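You operate a simulated robot arm through the tools that you are given. There is no shell and no other tool.

You run a simulated robot arm. Do the job below in one go: nothing can be reset, and whatever is moved stays where it is left.

Task
Turn the tyre's red dot to the rim's yellow mark and check the run-out.
Fine: yellow lever down frees the tyre; lever up again, then slide the probe to the tread: 0.4 mm at most.

It is judged by the outcome, as a careful person would: the job done as asked, and still so three seconds after it is handed in. It fails if anything else is knocked over, pushed out of place, dropped, spilled or broken.

Robot
A 7-joint arm with a two-finger gripper, fixed in place. Base frame: the origin is at the foot of the arm, x ahead of it, y to its left, z up; the work surface is at about z = 880. Lengths are in mm, angles in rad, forces in N, time in s.
With the tool pointing down near the work surface it reaches from about 340 to 720 mm from the base axis. Its first joint turns from -1.152 to 1.152 rad. Payload 2.45 kg.
The tool frame sits at the grasp point between the pads (the TCP): z along the fingers, y along the line on which they close. The tips reach 26 mm beyond it. Largest opening 96 mm; the body of the gripper starts 69 mm behind the TCP.
Orientation is told as [roll, pitch, yaw] about the base's x, y, z axes, in that order, counted from this pose: with the fingers straight down and closing along the base's y, the tool's x points along the base's -x, its y along +y and its z along -z.

Tools
- The arm moves only by the tool arm_command. Its argument "moves" is a list of rows, each an object (a shift or turn left out is 0, a gripper value left out holds the last) with "dp": the shift along the tool's x, y, z in units of 40 mm (1.0 is 40 mm), a list of three; "turn": the turn, a rotation vector about the tool's x, y, z in units of 5 degrees (1.0 is 5 degrees), a list of three. In form: [{"dp": [dx, dy, dz], "turn": [ax, ay, az]}, ...]. A call has 1 to 20 rows; each row shifts and turns the commanded pose from where the row before left it, along the tool's axes as they then stand. "hand" is the gripper command, from -1 (shut) to 1 (fully open), values between in proportion, set as the call begins (left out, the last holds). A call with a number of a shift or a turn outside -1 to 1 is refused whole. Rows are played at 5 a second. More than 50 mm and 0.15 rad between two rows, or a gripper value outside its range, and nothing of the call is played. Where a pose cannot be reached the arm comes as near as it can. A force on the tool above 90 N (or 10 N above the force at the start of the call, whichever is more), or a blocked arm, ends the call early, and 0.2 s more pass. Each finger halts on what it meets, pressing with about 45 N; the grip force reading is that of the motor and also rises with nothing between the fingers. The clock runs only during rows and for 0.2 s after the last one: add rows that do not move to give the fingers time. The reply holds the time, the measured pose of the TCP, the force on the tool along the base axes, the opening and the grip force, in the units named above and with some noise, with the torque about the TCP (base axes, N m) and any sound that the robot's microphone picked up.
- Cameras (640 x 400 px; columns grow to the right, rows downward): "scene" is fixed at [169.3, -402.4, 1414.4]; the picture's right is [0.70, -0.71, 0.00], its down [-0.47, -0.47, -0.75] and it looks along [0.53, 0.52, -0.67] (base axes); focal length 214 px, centre (320, 200). "wrist" rides on the gripper at [82, 3, -98] in the tool frame; the picture's right is [-0.04, 1.00, 0.00], its down [-0.73, -0.03, -0.68] and it looks along [-0.68, -0.03, 0.73] (tool axes); focal length 256 px, centre (320, 200). There is no depth. A picture from a camera that has moved, and an enlarged one, comes with that camera's place and axes in the base frame and with its lens.
- get_image(camera): a new picture of that camera. No time passes.
- close_up(camera, box): a new picture of the part [left, top, right, bottom] of that camera's present view, enlarged. No time passes.
- close_job(): hands the job in; it is judged then, once.

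Nothing tells you positions but the pictures and the camera data. Unless the task says otherwise, let go and move clear before handing in.

The tools are called after "Emit:" as name(argument=value, ...) on one line, values as JSON. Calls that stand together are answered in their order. arm_command: Moves the arm, as the interface text tells. Its arguments: {"type":"object","properties":{"moves":{"type":"array"},"hand":{"type":"number"}},"required":["moves"]} The other tools are called the same way: get_image (camera) takes a picture; close_up (camera, box) takes an enlarged picture of a part of a camera's view; close_job () hands the job in.

At the start:

```text
t: 0.0
ee_pos: [342.4, -211.7, 1274.9]
orientation: [0.001, 0.0, 0.001]
ft_force: [0.3, -1.1, -0.5]
moment: [0.0, 0.0, 0.0]
gripper_width: 96.0
grasp_force: 0.0
```

scene: 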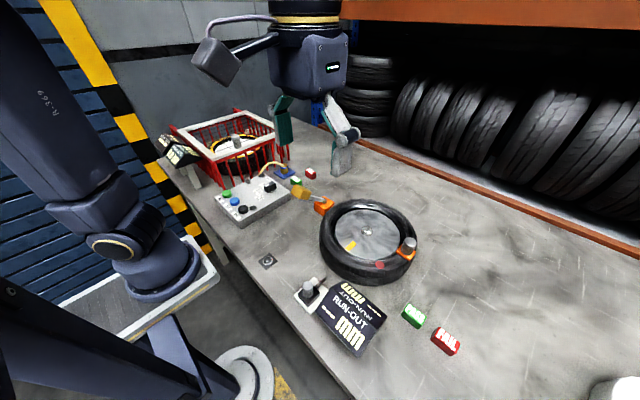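
wrist: 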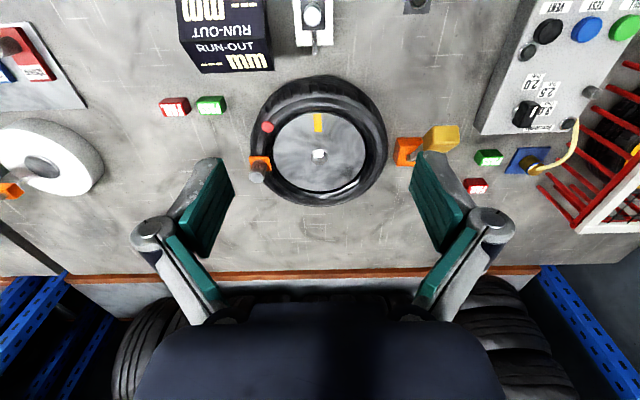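

I see a tyre on a rim lying on the bench with a red dot on the tyre, a yellow mark on the rim, a yellow lever on an orange block, and a run-out display. I'll take enlarged views before moving.

Emit:
close_up(camera="scene", box=[270, 160, 470, 360])

Emit:
close_up(camera="wrist", box=[140, 0, 500, 225])

Emit:
close_up(camera="wrist", box=[370, 90, 530, 210])

Emit:
close_up(camera="scene", box=[260, 150, 350, 230])

Emit:
close_up(camera="wrist", box=[170, 0, 340, 100])

```text
2.00 times, centred on (370, 260) of scene
camera zoom: at [169.3, -402.4, 1414.4], right [0.7, -0.71, 0.0], down [-0.47, -0.47, -0.75], along [0.53, 0.52, -0.67], focal length 429 px, centre (220, 80)
```

zoom: 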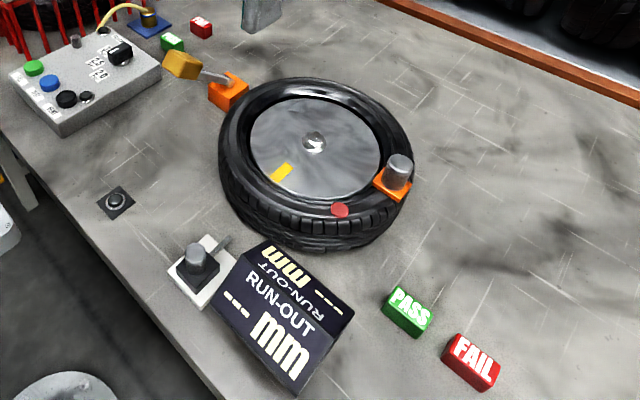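

```text
1.78 times, centred on (320, 112) of wrist
camera zoom: at [260.8, -208.9, 1372.7], right [0.04, 1.0, 0.0], down [0.73, -0.03, 0.68], along [0.68, -0.03, -0.73], focal length 455 px, centre (320, 356)
```

zoom: 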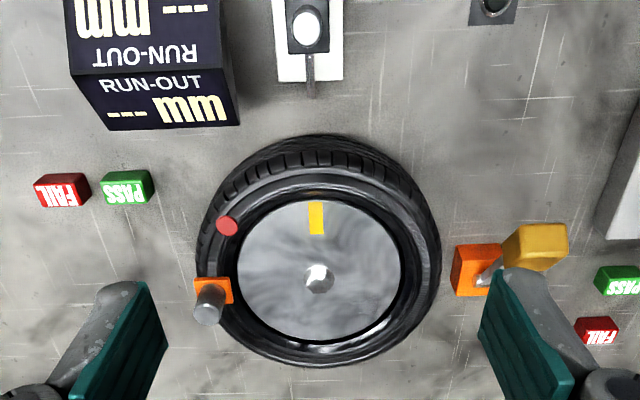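

```text
3.33 times, centred on (450, 150) of wrist
camera zoom: at [260.8, -208.9, 1372.7], right [0.04, 1.0, 0.0], down [0.73, -0.03, 0.68], along [0.68, -0.03, -0.73], focal length 853 px, centre (-113, 367)
```

zoom: 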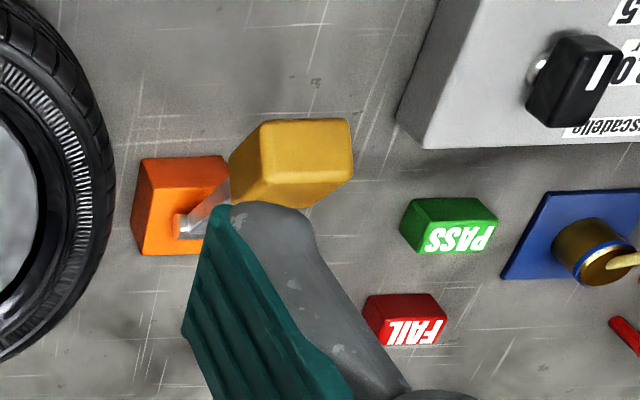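

```text
5.00 times, centred on (305, 190) of scene
camera zoom: at [169.3, -402.4, 1414.4], right [0.7, -0.71, 0.0], down [-0.47, -0.47, -0.75], along [0.53, 0.52, -0.67], focal length 1072 px, centre (395, 250)
```

zoom: 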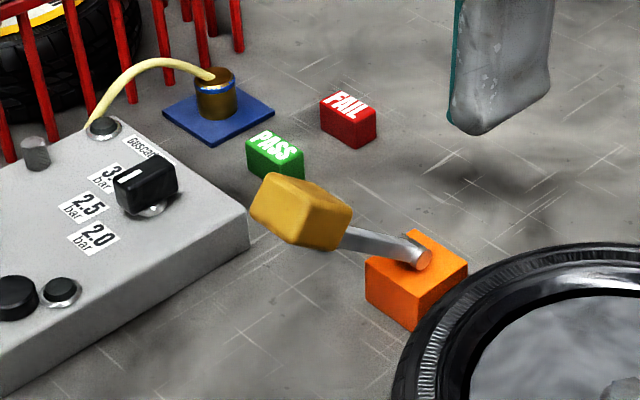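

```text
3.76 times, centred on (255, 50) of wrist
camera zoom: at [260.8, -208.9, 1372.7], right [0.04, 1.0, 0.0], down [0.73, -0.03, 0.68], along [0.68, -0.03, -0.73], focal length 964 px, centre (565, 765)
```

zoom: 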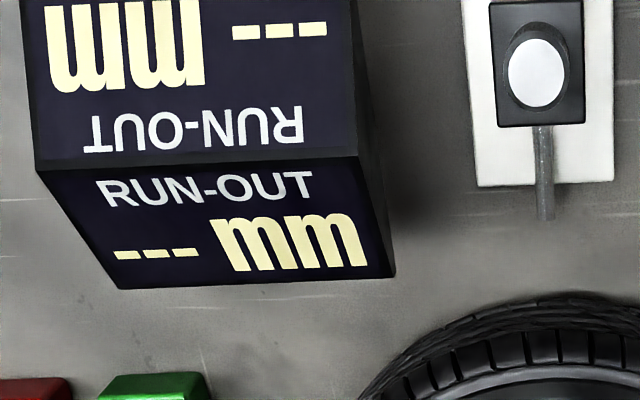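

The hub sits near (541, -222, 945), and the dot is about 52° round from the yellow mark. The lever handle is near (469, -31, 1021), up at about 45°. I'll move closer to the lever for a better look before touching anything.

Emit:
arm_command(moves=[{"dp": [-0.24, 0.717, 0.646]}, {"dp": [-0.24, 0.717, 0.646]}, {"dp": [-0.24, 0.717, 0.646]}, {"dp": [-0.24, 0.717, 0.646]}, {"dp": [-0.24, 0.717, 0.646]}, {"dp": [-0.24, 0.717, 0.646]}])

Emit:
get_image(camera="wrist")

Emit:
get_image(camera="scene")

```text
t: 1.4
ee_pos: [400.0, -37.8, 1119.1]
orientation: [-0.001, 0.0, -0.001]
ft_force: [0.1, 1.3, 0.0]
moment: [-0.01, 0.02, 0.0]
gripper_width: 96.1
grasp_force: 0.0
```

```text
taken
camera wrist: at [318.1, -35.8, 1216.6], right [0.04, 1.0, 0.0], down [0.73, -0.03, 0.68], along [0.68, -0.03, -0.73], focal length 256 px, centre (320, 200)
```

wrist: 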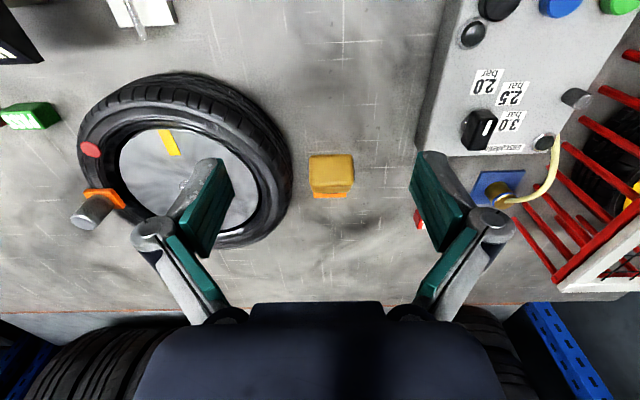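

```text
taken
```

scene: 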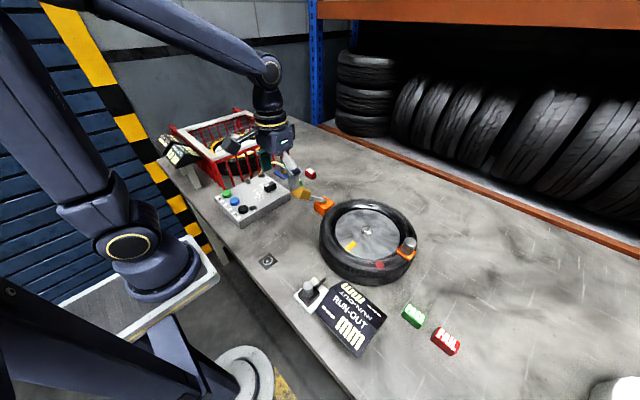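

Emit:
close_up(camera="wrist", box=[260, 120, 404, 210])

Emit:
close_up(camera="scene", box=[260, 140, 356, 220])

Emit:
close_up(camera="wrist", box=[60, 60, 320, 260])

```text
4.44 times, centred on (332, 165) of wrist
camera zoom: at [318.1, -35.8, 1216.6], right [0.04, 1.0, 0.0], down [0.73, -0.03, 0.68], along [0.68, -0.03, -0.73], focal length 1138 px, centre (267, 356)
```

zoom: 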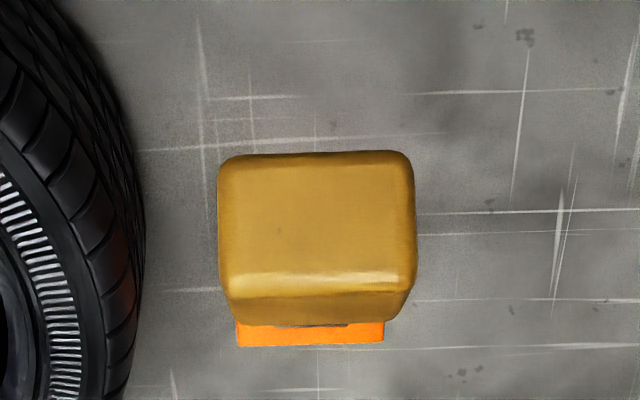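

```text
5.00 times, centred on (308, 180) of scene
camera zoom: at [169.3, -402.4, 1414.4], right [0.7, -0.71, 0.0], down [-0.47, -0.47, -0.75], along [0.53, 0.52, -0.67], focal length 1072 px, centre (380, 300)
```

zoom: 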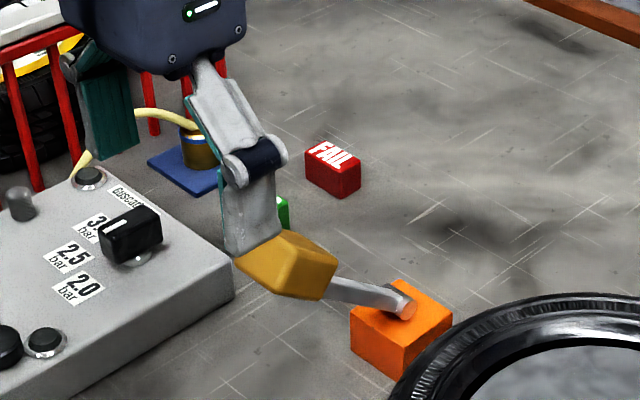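

```text
2.00 times, centred on (190, 160) of wrist
camera zoom: at [318.1, -35.8, 1216.6], right [0.04, 1.0, 0.0], down [0.73, -0.03, 0.68], along [0.68, -0.03, -0.73], focal length 512 px, centre (580, 280)
```

zoom: 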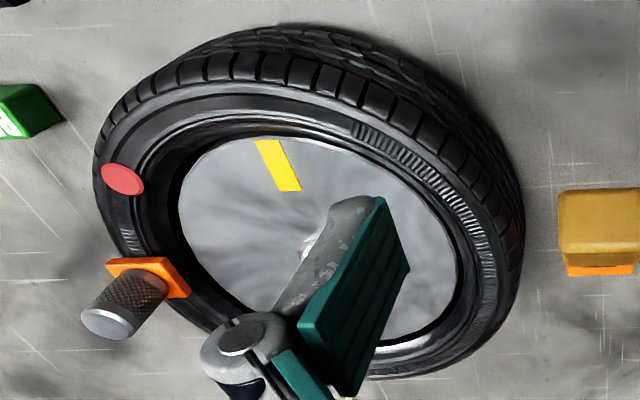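

The handle is a block about 42 mm wide across y, centred near (468, -31, 1019). It pivots about a y axis near (557, ·, 933). I'll straddle it with the open fingers and look before closing.

Emit:
arm_command(moves=[{"dp": [-0.85, 0.085, 0]}, {"dp": [-0.85, 0.085, 0]}, {"dp": [0, 0, 0.8]}, {"dp": [0, 0, 0.8]}, {"dp": [0, 0, 0.8]}])

Emit:
get_image(camera="wrist")

Emit:
close_up(camera="scene", box=[260, 140, 356, 220])

```text
t: 2.6
ee_pos: [468.5, -34.3, 1024.4]
orientation: [0.001, -0.001, -0.001]
ft_force: [0.9, 0.3, -0.7]
moment: [-0.03, 0.01, -0.03]
gripper_width: 95.9
grasp_force: 0.0
```

```text
taken
camera wrist: at [387.1, -32.0, 1122.0], right [0.04, 1.0, 0.0], down [0.73, -0.03, 0.68], along [0.68, -0.03, -0.73], focal length 256 px, centre (320, 200)
```

wrist: 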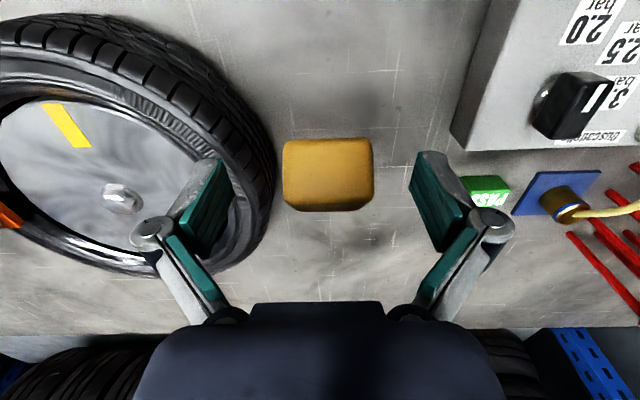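

```text
5.00 times, centred on (308, 180) of scene
camera zoom: at [169.3, -402.4, 1414.4], right [0.7, -0.71, 0.0], down [-0.47, -0.47, -0.75], along [0.53, 0.52, -0.67], focal length 1072 px, centre (380, 300)
```

zoom: 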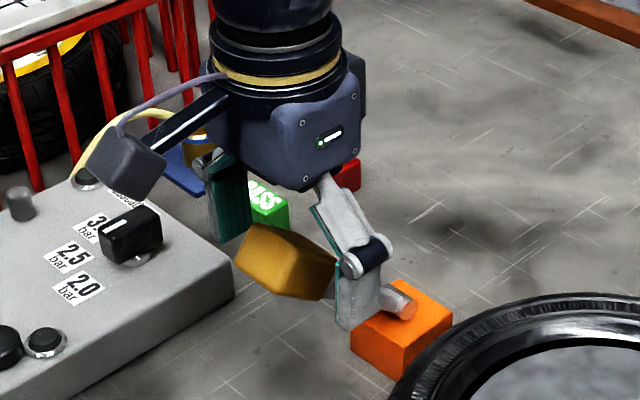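

The fingers straddle the handle, whose centre I now put at about (472, -31, 1012). I'll lower a little, shift slightly left and close on it.

Emit:
arm_command(moves=[{"dp": [-0.07, 0.08, 0.27]}, {}])

Emit:
arm_command(moves=[{}, {}, {}, {}, {}, {}], hand=-1)

Emit:
get_image(camera="wrist")

Emit:
close_up(camera="scene", box=[260, 140, 356, 220])

```text
t: 3.2
ee_pos: [470.3, -30.8, 1013.2]
orientation: [0.0, 0.001, 0.001]
ft_force: [0.2, 0.7, 0.2]
moment: [0.01, 0.01, -0.03]
gripper_width: 95.8
grasp_force: 0.1
```

```text
t: 4.6
ee_pos: [471.5, -29.6, 1012.8]
orientation: [0.0, -0.001, -0.001]
ft_force: [-1.8, 8.6, 1.6]
moment: [0.16, -0.24, 0.08]
gripper_width: 39.1
grasp_force: 45.0
```

```text
taken
camera wrist: at [389.4, -28.2, 1111.2], right [0.04, 1.0, 0.0], down [0.73, -0.03, 0.68], along [0.68, -0.03, -0.73], focal length 256 px, centre (320, 200)
```

wrist: 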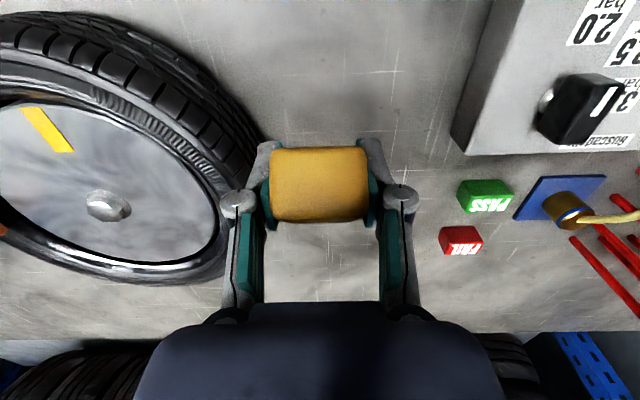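

```text
5.00 times, centred on (308, 180) of scene
camera zoom: at [169.2, -402.1, 1414.5], right [0.7, -0.71, 0.0], down [-0.47, -0.47, -0.75], along [0.53, 0.52, -0.67], focal length 1072 px, centre (380, 300)
```

zoom: 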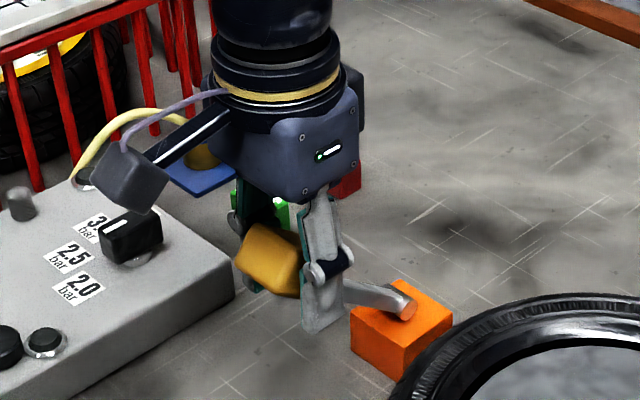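

The handle is gripped (39 mm opening, 45 N). I'll follow its arc downward in small steps and watch the forces.

Emit:
arm_command(moves=[{"dp": [0.082, 0, 0.097]}, {"dp": [0.082, 0, 0.097]}, {"dp": [0.074, 0, 0.104]}, {"dp": [0.074, 0, 0.104]}])

Emit:
close_up(camera="scene", box=[260, 140, 356, 220])

```text
t: 5.6
ee_pos: [460.1, -31.0, 996.6]
orientation: [-0.002, -0.006, 0.001]
ft_force: [16.5, -3.1, 4.7]
moment: [0.06, -1.31, 0.08]
gripper_width: 38.8
grasp_force: 44.8
```

```text
5.00 times, centred on (308, 180) of scene
camera zoom: at [169.7, -402.5, 1414.3], right [0.7, -0.71, 0.0], down [-0.47, -0.47, -0.74], along [0.53, 0.52, -0.67], focal length 1072 px, centre (380, 300)
```

zoom: 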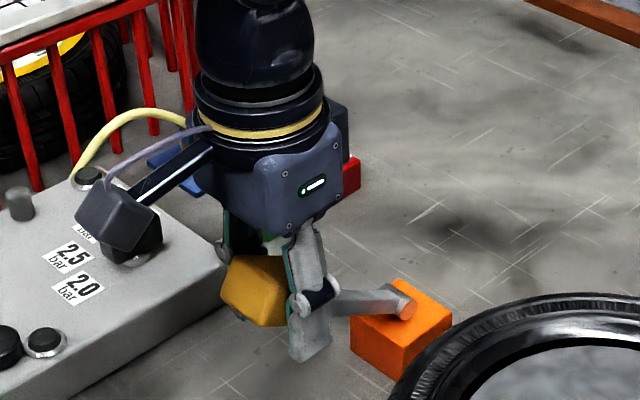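

The lever follows. I'll keep going down and tilt the tool with the lever to ease the twist, with a little less pull in -x.

Emit:
arm_command(moves=[{"dp": [0.0, 0, 0.1], "turn": [0, -0.7, 0]}, {"dp": [0.05, 0, 0.1], "turn": [0, -0.7, 0]}])

```text
t: 6.2
ee_pos: [454.1, -29.1, 986.1]
orientation: [0.0, -0.112, 0.0]
ft_force: [3.1, -9.0, -15.7]
moment: [-0.12, 1.33, 0.13]
gripper_width: 38.8
grasp_force: 45.4
```

Emit:
arm_command(moves=[{"dp": [0.0725, 0, 0.1055], "turn": [0, -0.4, 0]}, {"dp": [0.0725, 0, 0.1055], "turn": [0, -0.4, 0]}, {"dp": [0.0725, 0, 0.1055], "turn": [0, -0.4, 0]}, {"dp": [0.0725, 0, 0.1055], "turn": [0, -0.4, 0]}])

Emit:
close_up(camera="scene", box=[260, 140, 356, 220])

```text
t: 7.2
ee_pos: [447.6, -29.3, 969.0]
orientation: [0.0, -0.262, -0.003]
ft_force: [-20.9, -19.6, 13.7]
moment: [-0.24, -0.49, -0.12]
gripper_width: 38.8
grasp_force: 45.4
```

```text
5.00 times, centred on (308, 180) of scene
camera zoom: at [168.5, -402.9, 1414.3], right [0.7, -0.71, 0.0], down [-0.47, -0.47, -0.75], along [0.53, 0.52, -0.67], focal length 1072 px, centre (380, 300)
```

zoom: 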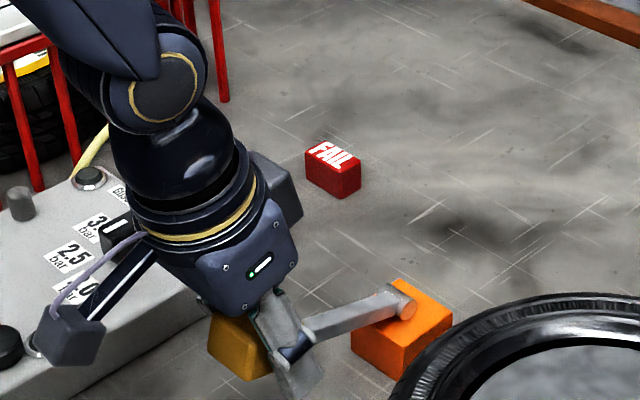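

Emit:
arm_command(moves=[{"dp": [0.095, -0.02, 0.1], "turn": [0, -0.45, 0]}, {"dp": [0.09, -0.01, 0.105], "turn": [0, -0.45, 0]}, {"dp": [0.075, -0.01, 0.105], "turn": [0, -0.45, 0]}])

Emit:
close_up(camera="scene", box=[260, 140, 356, 220])

```text
t: 8.0
ee_pos: [444.1, -29.9, 956.3]
orientation: [0.001, -0.387, 0.0]
ft_force: [3.5, -6.8, 6.8]
moment: [0.05, -0.96, -0.48]
gripper_width: 39.1
grasp_force: 45.0
```

```text
5.00 times, centred on (308, 180) of scene
camera zoom: at [169.3, -402.5, 1414.4], right [0.7, -0.71, 0.0], down [-0.47, -0.47, -0.75], along [0.53, 0.52, -0.67], focal length 1072 px, centre (380, 300)
```

zoom: 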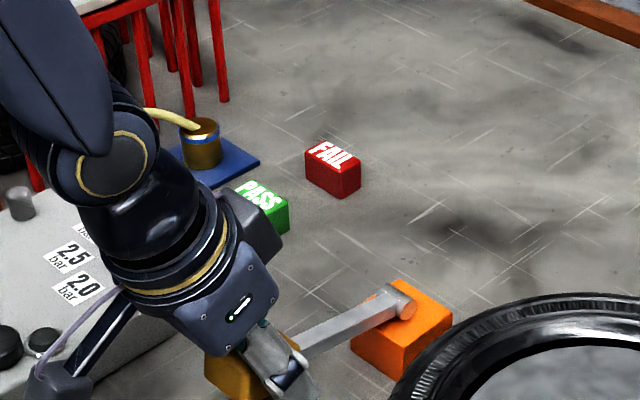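

Emit:
arm_command(moves=[{"dp": [0.075, -0.01, 0.107], "turn": [0, -0.5, 0]}, {"dp": [0.075, -0.01, 0.107], "turn": [0, -0.5, 0]}, {"dp": [0.075, 0, 0.107], "turn": [0, -0.5, 0]}])

Emit:
close_up(camera="scene", box=[260, 140, 356, 220])

```text
t: 8.8
ee_pos: [441.5, -30.1, 936.9]
orientation: [0.001, -0.5, 0.007]
ft_force: [-12.5, 14.7, 22.5]
moment: [0.17, 0.22, -0.04]
gripper_width: 38.9
grasp_force: 44.9
out of reach, approached as far as the arm can: row 3
```

```text
5.00 times, centred on (308, 180) of scene
camera zoom: at [168.7, -401.9, 1414.6], right [0.7, -0.71, 0.0], down [-0.47, -0.47, -0.75], along [0.53, 0.52, -0.67], focal length 1072 px, centre (380, 300)
```

zoom: 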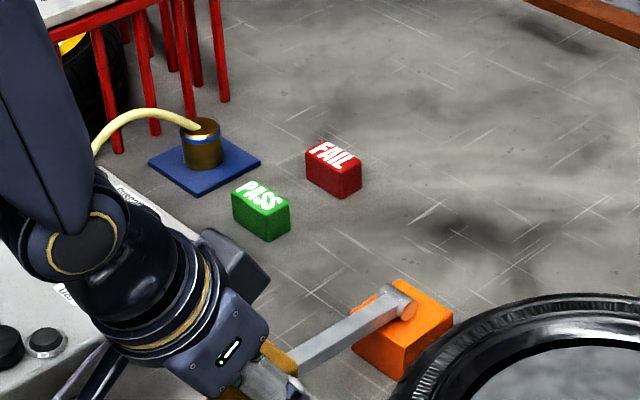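

The tilt has reached the arm's limit and the lever is nearly horizontal. I'll take some tilt back and keep pressing straight down to find the stop.

Emit:
arm_command(moves=[{"dp": [0.0, 0, 0.0], "turn": [0, 0.8, 0]}, {"dp": [0.055, 0, 0.11], "turn": [0, 0.4, 0]}, {"dp": [0.05, 0, 0.11], "turn": [0, 0.4, 0]}])

Emit:
close_up(camera="scene", box=[260, 150, 356, 230])

```text
t: 9.6
ee_pos: [447.1, -30.3, 929.7]
orientation: [0.002, -0.376, 0.004]
ft_force: [-4.4, 30.4, 26.8]
moment: [0.04, -0.35, -0.15]
gripper_width: 38.1
grasp_force: 44.5
```

```text
5.00 times, centred on (308, 190) of scene
camera zoom: at [168.8, -401.5, 1414.7], right [0.7, -0.71, 0.0], down [-0.47, -0.47, -0.74], along [0.53, 0.52, -0.67], focal length 1072 px, centre (380, 250)
```

zoom: 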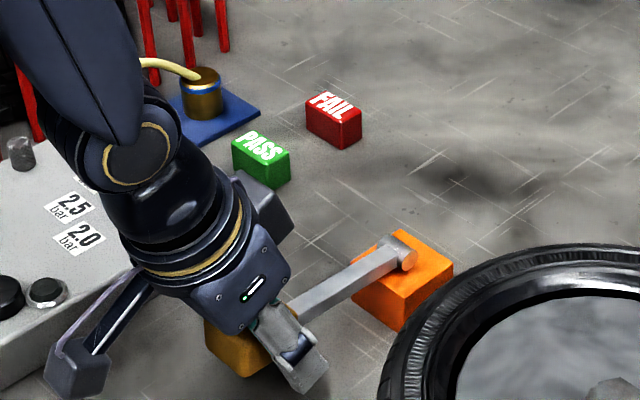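

Emit:
arm_command(moves=[{"dp": [0.03, 0.03, 0.1], "turn": [0, 0.4, 0]}, {"dp": [0.03, 0.01, 0.11], "turn": [0, 0.4, 0]}])

Emit:
close_up(camera="scene", box=[260, 150, 356, 230])

```text
t: 10.2
ee_pos: [448.1, -30.1, 921.6]
orientation: [0.001, -0.304, 0.0]
ft_force: [3.9, 19.5, 21.7]
moment: [-0.19, -0.68, 0.05]
gripper_width: 38.3
grasp_force: 44.6
```

```text
5.00 times, centred on (308, 190) of scene
camera zoom: at [169.0, -401.9, 1414.6], right [0.7, -0.71, 0.0], down [-0.47, -0.47, -0.74], along [0.53, 0.52, -0.67], focal length 1072 px, centre (380, 250)
```

zoom: 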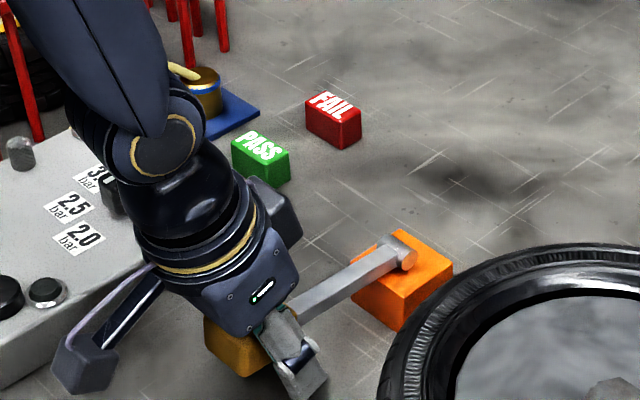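

The lever looks horizontal and no longer moves as I press, so I take it to be on its lower stop. I'll release it and check that it stays down.

Emit:
arm_command(moves=[{}, {}, {}, {}], hand=0.6)

Emit:
close_up(camera="scene", box=[260, 150, 356, 230])

Emit:
get_image(camera="wrist")

```text
t: 11.2
ee_pos: [446.0, -31.8, 920.4]
orientation: [0.001, -0.301, 0.0]
ft_force: [0.9, 0.6, 0.8]
moment: [-0.01, -0.01, -0.01]
gripper_width: 76.8
grasp_force: 0.0
```

```text
5.00 times, centred on (308, 190) of scene
camera zoom: at [169.3, -402.4, 1414.4], right [0.7, -0.71, 0.0], down [-0.47, -0.47, -0.75], along [0.53, 0.52, -0.67], focal length 1072 px, centre (380, 250)
```

zoom: 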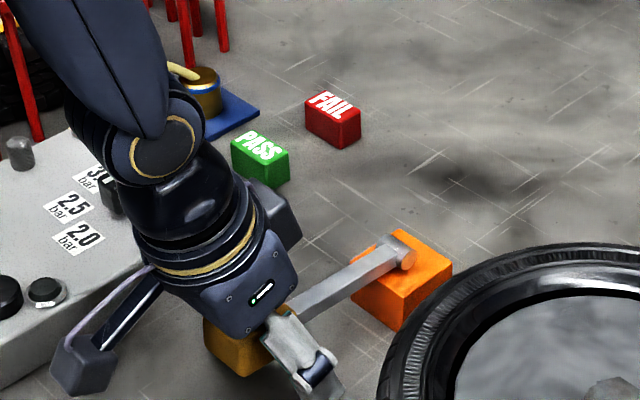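

```text
taken
camera wrist: at [339.5, -28.8, 990.8], right [0.04, 1.0, 0.01], down [0.5, -0.03, 0.87], along [0.87, -0.03, -0.5], focal length 256 px, centre (320, 200)
```

wrist: 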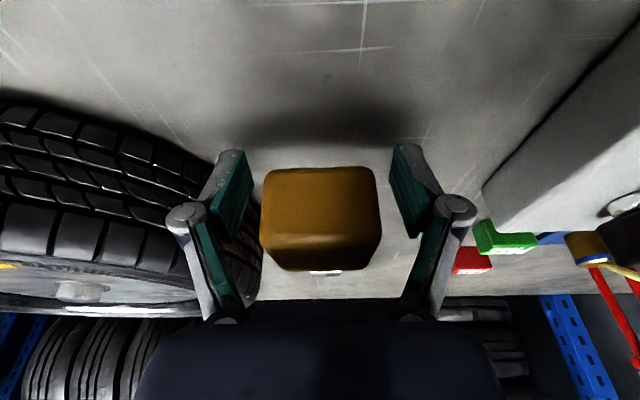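

The lever stays down with the hand off it. I'll lift clear, straighten the tool and look at the tyre and its peg.

Emit:
arm_command(moves=[{"dp": [-0.222, 0, -0.716]}, {"dp": [-0.222, 0, -0.716]}, {"dp": [-0.222, 0, -0.716]}, {"dp": [-0.222, 0, -0.716]}, {"dp": [0, 0, -0.5], "turn": [0, 0.863, 0]}, {"dp": [0, 0, -0.5], "turn": [0, 0.863, 0]}, {"dp": [0, 0, -0.5], "turn": [0, 0.863, 0]}, {"dp": [0, 0, -0.5], "turn": [0, 0.863, 0]}])

Emit:
get_image(camera="wrist")

Emit:
get_image(camera="scene")

```text
t: 13.0
ee_pos: [433.3, -29.5, 1120.1]
orientation: [0.001, 0.002, 0.001]
ft_force: [0.4, 0.4, 0.1]
moment: [0.0, 0.01, 0.02]
gripper_width: 76.7
grasp_force: 0.0
```

```text
taken
camera wrist: at [350.9, -27.4, 1219.2], right [0.04, 1.0, 0.0], down [0.73, -0.03, 0.68], along [0.68, -0.03, -0.73], focal length 256 px, centre (320, 200)
```

wrist: 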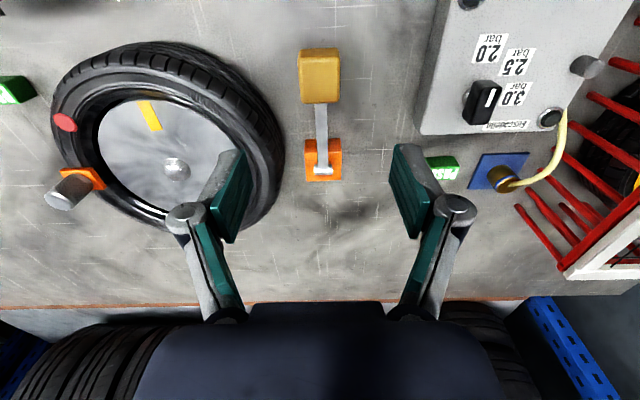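

```text
taken
```

scene: 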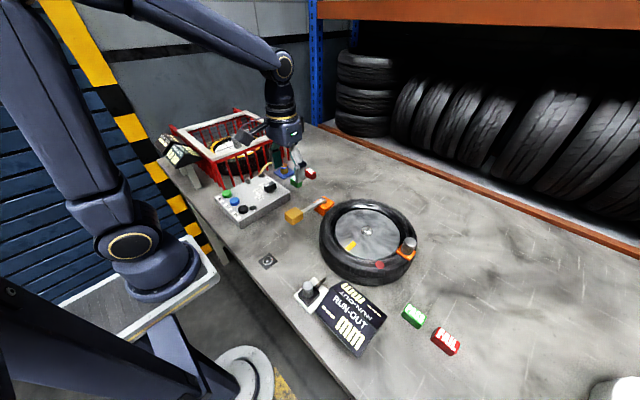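

The lever is clearly down. Next I'll go over the tyre for a clear, roughly centred view to measure the hub, dot, yellow mark and peg.

Emit:
arm_command(moves=[{"dp": [0, -0.96, -0.15]}, {"dp": [0, -0.96, -0.15]}, {"dp": [0, -0.96, -0.15]}, {"dp": [0, -0.96, -0.15]}, {"dp": [0, -0.96, -0.15]}, {}], hand=1)

Emit:
get_image(camera="wrist")

Emit:
close_up(camera="wrist", box=[180, 60, 460, 235])

Emit:
close_up(camera="scene", box=[310, 190, 430, 290])

```text
t: 14.4
ee_pos: [433.1, -223.6, 1148.4]
orientation: [-0.001, -0.002, 0.0]
ft_force: [-0.1, 0.7, -0.3]
moment: [0.02, 0.0, 0.02]
gripper_width: 96.2
grasp_force: 0.0
```

```text
taken
camera wrist: at [351.1, -222.0, 1246.8], right [0.04, 1.0, 0.0], down [0.73, -0.03, 0.68], along [0.68, -0.03, -0.73], focal length 256 px, centre (320, 200)
```

wrist: 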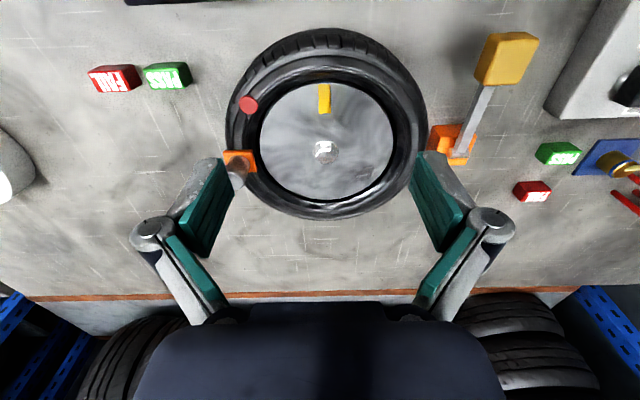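

```text
2.29 times, centred on (320, 148) of wrist
camera zoom: at [351.1, -222.0, 1246.8], right [0.04, 1.0, 0.0], down [0.73, -0.03, 0.68], along [0.68, -0.03, -0.73], focal length 585 px, centre (320, 320)
```

zoom: 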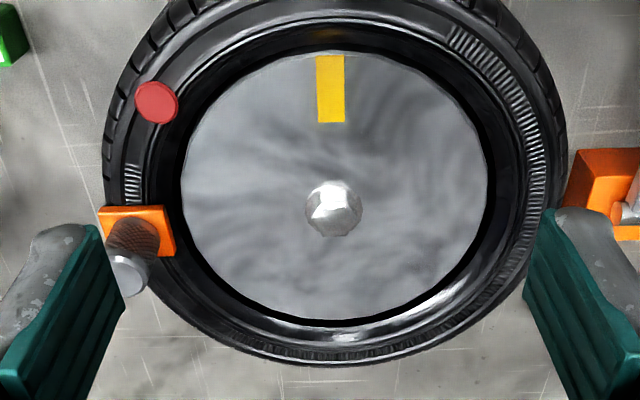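

```text
4.00 times, centred on (370, 240) of scene
camera zoom: at [169.3, -402.4, 1414.4], right [0.7, -0.71, 0.0], down [-0.47, -0.47, -0.75], along [0.53, 0.52, -0.67], focal length 858 px, centre (120, 40)
```

zoom: 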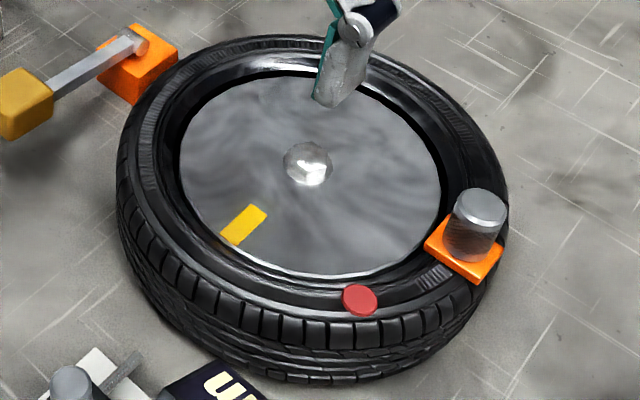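

I put the hub at (539.5, -222), the yellow mark at bearing about 179–180°, and the red dot at (469, -309), bearing about 231°. The turning peg is at (548, -333.5) with its top at z 996, bearing about 274°, so the tyre has to turn about 51° clockwise seen from above. I'll go above the peg and yaw the tool so the fingers close tangentially.

Emit:
arm_command(moves=[{"dp": [-0.72, -0.685, 0]}, {"dp": [-0.72, -0.685, 0]}, {"dp": [-0.72, -0.685, 0]}, {"dp": [-0.72, -0.685, 0]}, {"turn": [0, 0, -1]}, {"turn": [0, 0, -1]}, {"turn": [0, 0, -1]}, {"turn": [0, 0, -1]}, {"turn": [0, 0, -1]}, {"turn": [0, 0, -1]}, {"turn": [0, 0, -1]}, {"turn": [0, 0, -1]}, {"turn": [0, 0, -1]}])

Emit:
arm_command(moves=[{"turn": [0, 0, -1]}, {"turn": [0, 0, -1]}, {"turn": [0, 0, -1]}, {"turn": [0, 0, -1]}, {"turn": [0, 0, -1]}, {"turn": [0, 0, -1]}, {"turn": [0, 0, -1]}, {"turn": [0, 0, -1]}, {"turn": [0, 0, -1]}])

Emit:
get_image(camera="wrist")

Emit:
get_image(camera="scene")

```text
t: 17.2
ee_pos: [547.8, -332.6, 1148.9]
orientation: [-0.001, 0.001, 0.787]
ft_force: [0.6, -0.1, 0.6]
moment: [-0.01, 0.0, 0.01]
gripper_width: 96.1
grasp_force: 0.1
```

```text
t: 19.2
ee_pos: [546.3, -332.3, 1149.9]
orientation: [0.001, 0.0, 1.572]
ft_force: [-0.7, -1.0, 0.1]
moment: [0.01, -0.02, 0.02]
gripper_width: 96.2
grasp_force: 0.1
```

```text
taken
camera wrist: at [543.6, -415.2, 1247.6], right [-1.0, 0.04, 0.0], down [0.03, 0.73, 0.68], along [0.03, 0.68, -0.73], focal length 256 px, centre (320, 200)
```

wrist: 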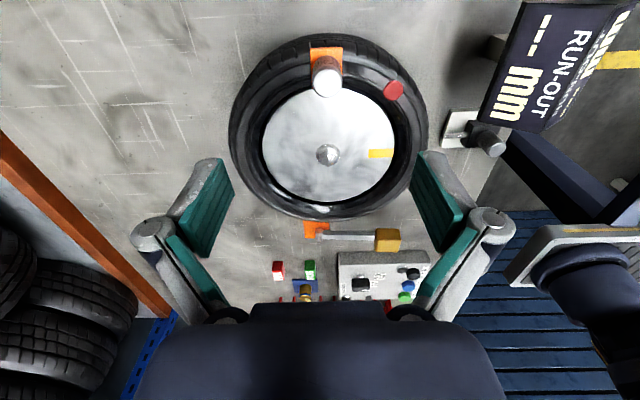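

```text
taken
```

scene: 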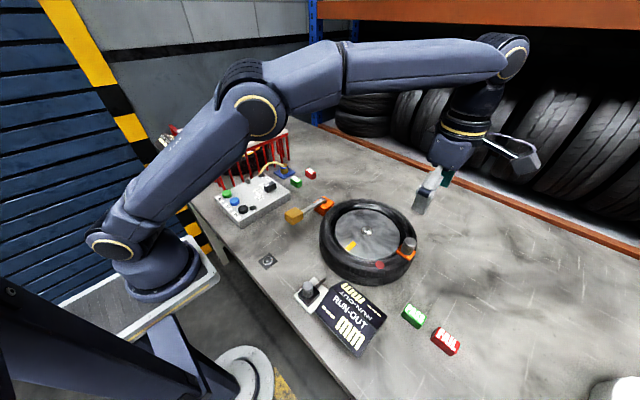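

The yaw is reached and this view shows everything well. I'll zoom in to refine the peg, dot and mark positions from the new angle.

Emit:
close_up(camera="wrist", box=[220, 30, 440, 220])

Emit:
close_up(camera="wrist", box=[430, 0, 590, 160])

```text
2.11 times, centred on (330, 125) of wrist
camera zoom: at [543.6, -415.2, 1247.6], right [-1.0, 0.04, 0.0], down [0.03, 0.73, 0.68], along [0.03, 0.68, -0.73], focal length 539 px, centre (299, 358)
```

zoom: 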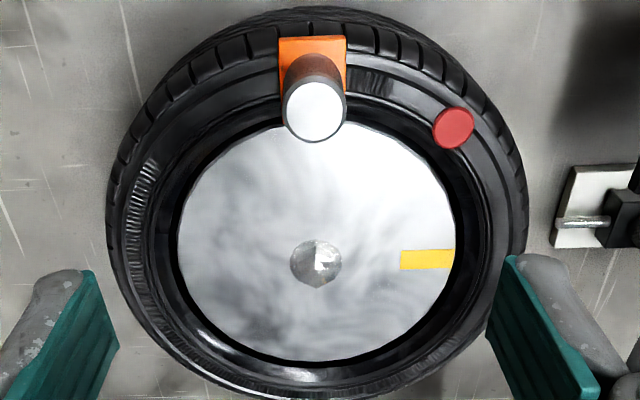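

```text
2.50 times, centred on (510, 80) of wrist
camera zoom: at [543.6, -415.2, 1247.6], right [-1.0, 0.04, 0.0], down [0.03, 0.73, 0.68], along [0.03, 0.68, -0.73], focal length 640 px, centre (-155, 500)
```

zoom: 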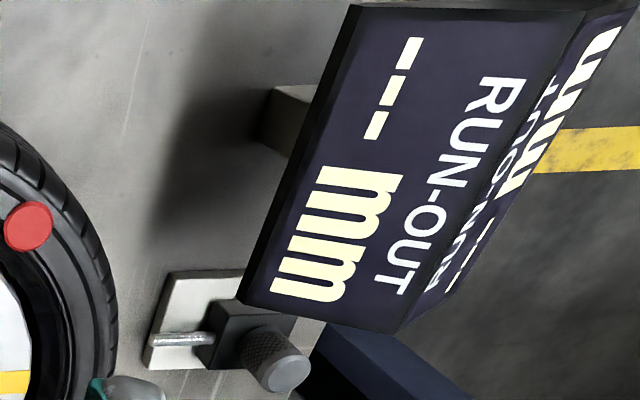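

With this third view the peg top comes out at about (540, -335.5, 1008), diameter about 28 mm. I'll correct sideways and come down to just above it, then check the alignment.

Emit:
arm_command(moves=[{"dp": [0.08, 0.15, 0.0]}, {"dp": [0, 0, 0.9]}, {"dp": [0, 0, 0.9]}, {"dp": [0, 0, 0.85]}])

Emit:
get_image(camera="wrist")

Emit:
close_up(camera="scene", box=[340, 170, 460, 270])

```text
t: 20.2
ee_pos: [542.2, -336.3, 1041.6]
orientation: [-0.001, 0.003, 1.571]
ft_force: [-0.1, 0.4, -0.9]
moment: [-0.01, 0.02, -0.04]
gripper_width: 96.1
grasp_force: 0.1
```

```text
taken
camera wrist: at [538.6, -418.9, 1140.8], right [-1.0, 0.04, 0.0], down [0.03, 0.73, 0.68], along [0.03, 0.68, -0.73], focal length 256 px, centre (320, 200)
```

wrist: 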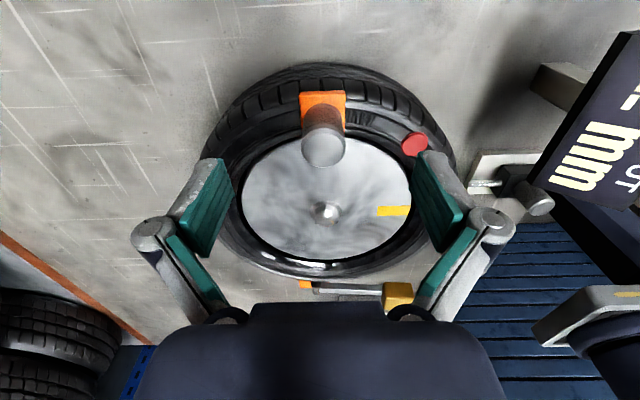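

```text
4.00 times, centred on (400, 220) of scene
camera zoom: at [169.3, -402.4, 1414.4], right [0.7, -0.71, 0.0], down [-0.47, -0.47, -0.75], along [0.53, 0.52, -0.67], focal length 858 px, centre (0, 120)
```

zoom: 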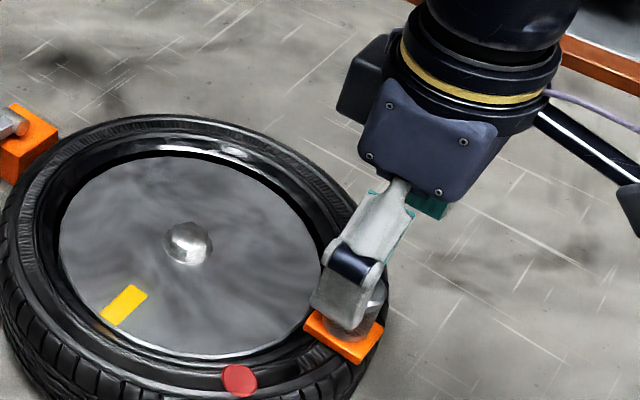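

The peg is centred between the fingers. I'll lower to z about 996 (tips near 970, above the clamp plate) and close.

Emit:
arm_command(moves=[{"dp": [0, 0.03, 0.55]}, {"dp": [0, 0, 0.55]}, {}])

Emit:
arm_command(moves=[{}, {}, {}, {}, {}, {}], hand=-1)

Emit:
get_image(camera="wrist")

Emit:
close_up(camera="scene", box=[310, 190, 430, 290])

```text
t: 21.0
ee_pos: [540.4, -336.4, 997.8]
orientation: [-0.001, -0.001, 1.569]
ft_force: [1.1, -0.3, -0.1]
moment: [0.01, 0.0, -0.03]
gripper_width: 95.7
grasp_force: 0.0
```

```text
t: 22.4
ee_pos: [540.4, -336.8, 997.7]
orientation: [-0.001, 0.0, 1.573]
ft_force: [-2.3, 1.3, 0.6]
moment: [0.02, 0.08, 0.13]
gripper_width: 27.7
grasp_force: 45.5
```

```text
taken
camera wrist: at [537.2, -418.9, 1096.7], right [-1.0, 0.04, 0.0], down [0.03, 0.73, 0.68], along [0.03, 0.68, -0.73], focal length 256 px, centre (320, 200)
```

wrist: 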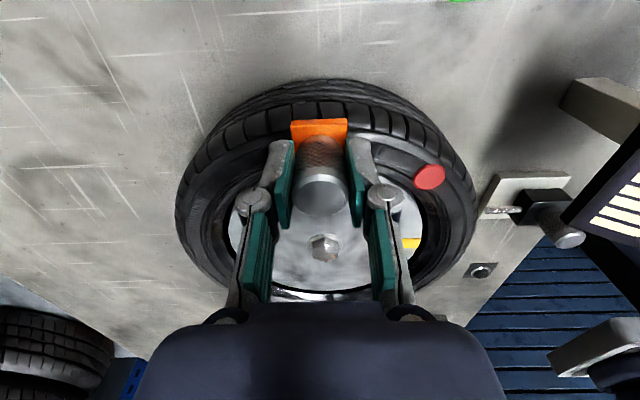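

```text
4.00 times, centred on (370, 240) of scene
camera zoom: at [169.2, -402.4, 1414.4], right [0.7, -0.71, 0.0], down [-0.47, -0.47, -0.75], along [0.53, 0.52, -0.67], focal length 858 px, centre (120, 40)
```

zoom: 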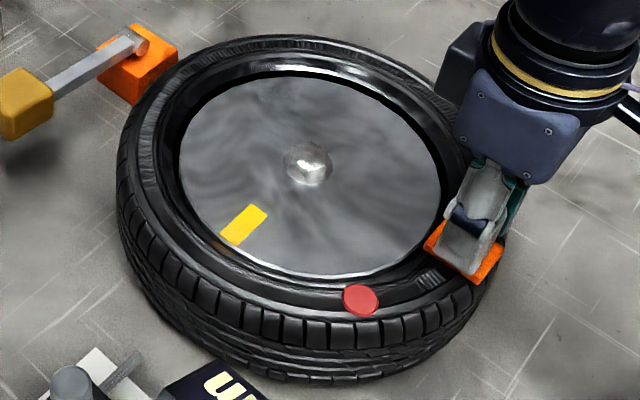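

The peg is gripped at 27.7 mm. I'll swing it clockwise about the hub on a 115 mm radius with the yaw in step, starting with 10°, and check forces and movement.

Emit:
arm_command(moves=[{"dp": [-0.0027, 0.1254, 0], "turn": [0, 0, 0.5]}, {"dp": [-0.0027, 0.1254, 0], "turn": [0, 0, 0.5]}, {"dp": [-0.0027, 0.1254, 0], "turn": [0, 0, 0.5]}, {"dp": [-0.0027, 0.1254, 0], "turn": [0, 0, 0.5]}])

Emit:
close_up(camera="scene", box=[310, 190, 430, 290])

```text
t: 23.4
ee_pos: [519.0, -334.2, 998.3]
orientation: [0.001, 0.0, 1.397]
ft_force: [6.2, -10.8, -21.5]
moment: [-0.66, -0.3, -0.62]
gripper_width: 27.6
grasp_force: 45.4
```

```text
4.00 times, centred on (370, 240) of scene
camera zoom: at [169.8, -402.9, 1414.2], right [0.7, -0.71, 0.0], down [-0.47, -0.47, -0.75], along [0.53, 0.52, -0.67], focal length 858 px, centre (120, 40)
```

zoom: 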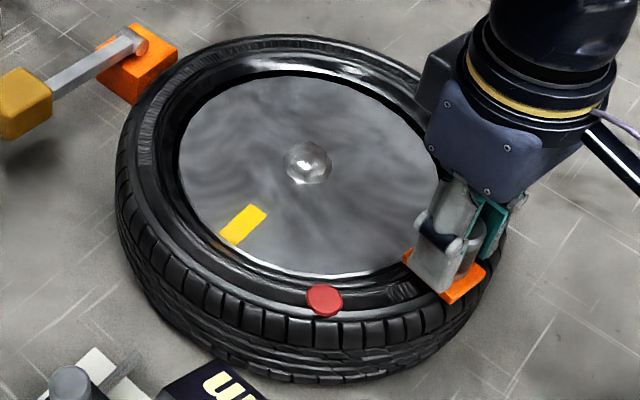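

The tyre turns freely and the rim stays put. Continuing another 20°.

Emit:
arm_command(moves=[{"dp": [-0.0027, 0.1254, 0.008], "turn": [0, 0, 0.5]}, {"dp": [-0.0027, 0.1254, 0.008], "turn": [0, 0, 0.5]}, {"dp": [-0.0027, 0.1254, 0], "turn": [0, 0, 0.5]}, {"dp": [-0.0027, 0.1254, 0], "turn": [0, 0, 0.5]}, {"dp": [-0.0027, 0.1254, 0], "turn": [0, 0, 0.5]}, {"dp": [-0.0027, 0.1254, 0], "turn": [0, 0, 0.5]}, {"dp": [-0.0027, 0.1254, 0], "turn": [0, 0, 0.5]}, {"dp": [-0.0027, 0.1254, 0], "turn": [0, 0, 0.5]}])

Emit:
close_up(camera="scene", box=[310, 190, 430, 290])

```text
t: 25.2
ee_pos: [481.5, -320.0, 998.9]
orientation: [0.0, 0.0, 1.045]
ft_force: [-8.0, -8.4, -6.8]
moment: [0.25, 0.22, 0.37]
gripper_width: 27.5
grasp_force: 45.4
```

```text
4.00 times, centred on (370, 240) of scene
camera zoom: at [169.2, -402.7, 1414.3], right [0.7, -0.71, 0.0], down [-0.47, -0.47, -0.75], along [0.53, 0.52, -0.67], focal length 858 px, centre (120, 40)
```

zoom: 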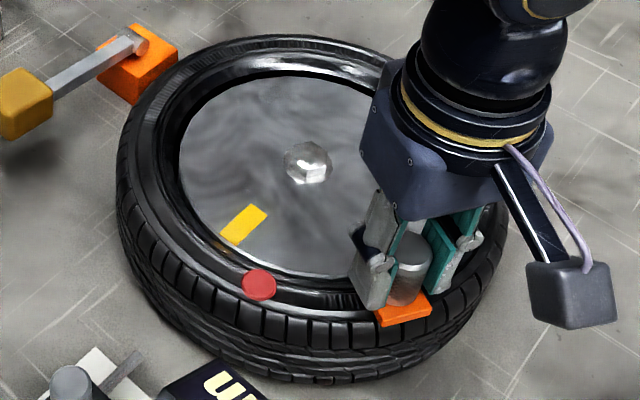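

About 30° done and the dot is at bearing about 200°. I'll go 17.5° more and then measure carefully.

Emit:
arm_command(moves=[{"dp": [-0.0027, 0.1254, 0], "turn": [0, 0, 0.5]}, {"dp": [-0.0027, 0.1254, 0], "turn": [0, 0, 0.5]}, {"dp": [-0.0027, 0.1254, 0], "turn": [0, 0, 0.5]}, {"dp": [-0.0027, 0.1254, 0], "turn": [0, 0, 0.5]}, {"dp": [-0.0027, 0.1254, 0], "turn": [0, 0, 0.5]}, {"dp": [-0.0027, 0.1254, 0], "turn": [0, 0, 0.5]}, {"dp": [-0.0027, 0.1254, 0], "turn": [0, 0, 0.5]}])

Emit:
close_up(camera="scene", box=[310, 190, 430, 290])

Emit:
get_image(camera="wrist")

Emit:
close_up(camera="scene", box=[325, 225, 385, 275])

```text
t: 26.8
ee_pos: [455.7, -298.3, 999.5]
orientation: [0.0, -0.001, 0.74]
ft_force: [-10.3, -10.4, -10.5]
moment: [-0.12, 0.22, 0.26]
gripper_width: 27.4
grasp_force: 44.8
```

```text
4.00 times, centred on (370, 240) of scene
camera zoom: at [169.1, -402.8, 1414.3], right [0.7, -0.71, 0.0], down [-0.47, -0.47, -0.75], along [0.53, 0.52, -0.67], focal length 858 px, centre (120, 40)
```

zoom: 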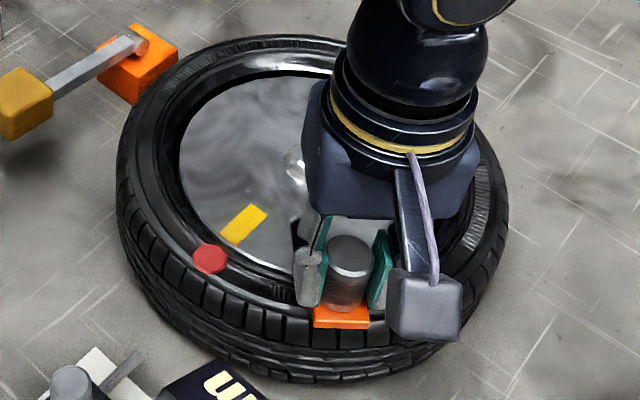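

```text
taken
camera wrist: at [392.8, -352.8, 1096.8], right [-0.64, 0.76, 0.0], down [0.56, 0.47, 0.68], along [0.52, 0.44, -0.73], focal length 256 px, centre (320, 200)
```

wrist: 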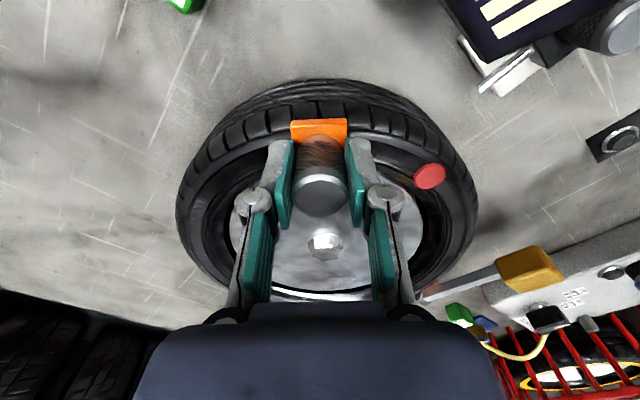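

```text
8.00 times, centred on (355, 250) of scene
camera zoom: at [169.1, -402.8, 1414.3], right [0.7, -0.71, 0.0], down [-0.47, -0.47, -0.75], along [0.53, 0.52, -0.67], focal length 1716 px, centre (40, -200)
```

zoom: 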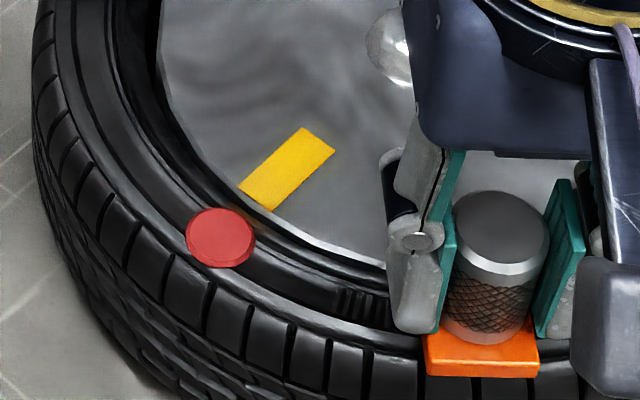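

The dot is now at about bearing 182.7°. I'll turn about 2.7° more, slowly, and re-measure.

Emit:
arm_command(moves=[{"dp": [-0.001, 0.0675, 0], "turn": [0, 0, 0.27]}, {"dp": [-0.001, 0.0675, 0], "turn": [0, 0, 0.27]}, {}])

Emit:
close_up(camera="scene", box=[325, 225, 385, 275])

```text
t: 27.6
ee_pos: [451.0, -295.2, 998.3]
orientation: [0.0, 0.0, 0.694]
ft_force: [-6.9, -10.0, -7.9]
moment: [-0.29, 0.13, -0.19]
gripper_width: 27.4
grasp_force: 44.5
```

```text
8.00 times, centred on (355, 250) of scene
camera zoom: at [169.2, -402.7, 1414.3], right [0.7, -0.71, 0.0], down [-0.47, -0.47, -0.75], along [0.53, 0.52, -0.67], focal length 1716 px, centre (40, -200)
```

zoom: 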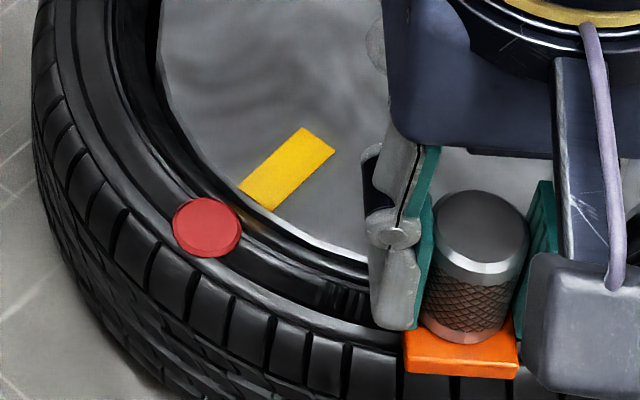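

The dot now computes to bearing about 179.8°, right at the mark. I'll release the peg gently, rise straight up, and check from above.

Emit:
arm_command(moves=[{}, {}, {}, {}, {"dp": [0, 0, -0.5]}, {"dp": [0, 0, -0.8]}, {"dp": [0, 0, -0.9]}, {"dp": [0, 0, -0.9]}], hand=0.3)

Emit:
close_up(camera="scene", box=[325, 225, 385, 275])

Emit:
get_image(camera="wrist")

```text
t: 29.4
ee_pos: [452.4, -293.9, 1121.3]
orientation: [0.0, 0.001, 0.695]
ft_force: [0.3, 0.7, 0.1]
moment: [0.02, 0.0, -0.02]
gripper_width: 62.4
grasp_force: 0.1
```

```text
8.00 times, centred on (355, 250) of scene
camera zoom: at [169.3, -402.4, 1414.4], right [0.7, -0.71, 0.0], down [-0.47, -0.47, -0.75], along [0.53, 0.52, -0.67], focal length 1716 px, centre (40, -200)
```

zoom: 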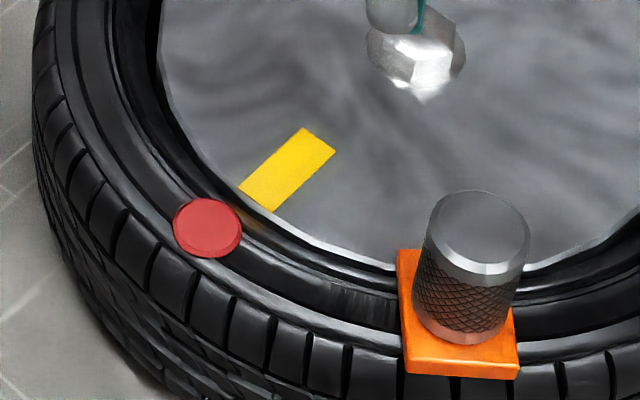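

```text
taken
camera wrist: at [386.7, -345.6, 1220.9], right [-0.61, 0.79, 0.0], down [0.58, 0.45, 0.68], along [0.54, 0.41, -0.73], focal length 256 px, centre (320, 200)
```

wrist: 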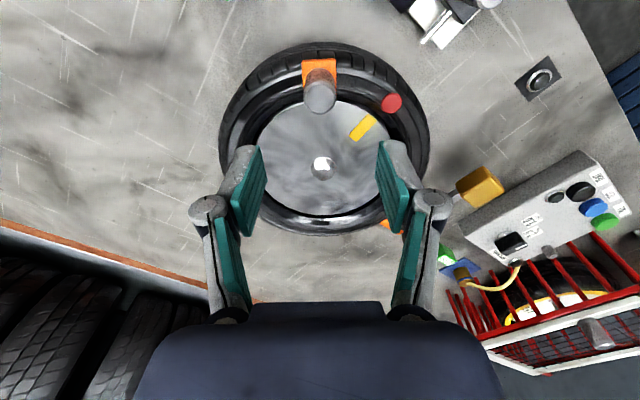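

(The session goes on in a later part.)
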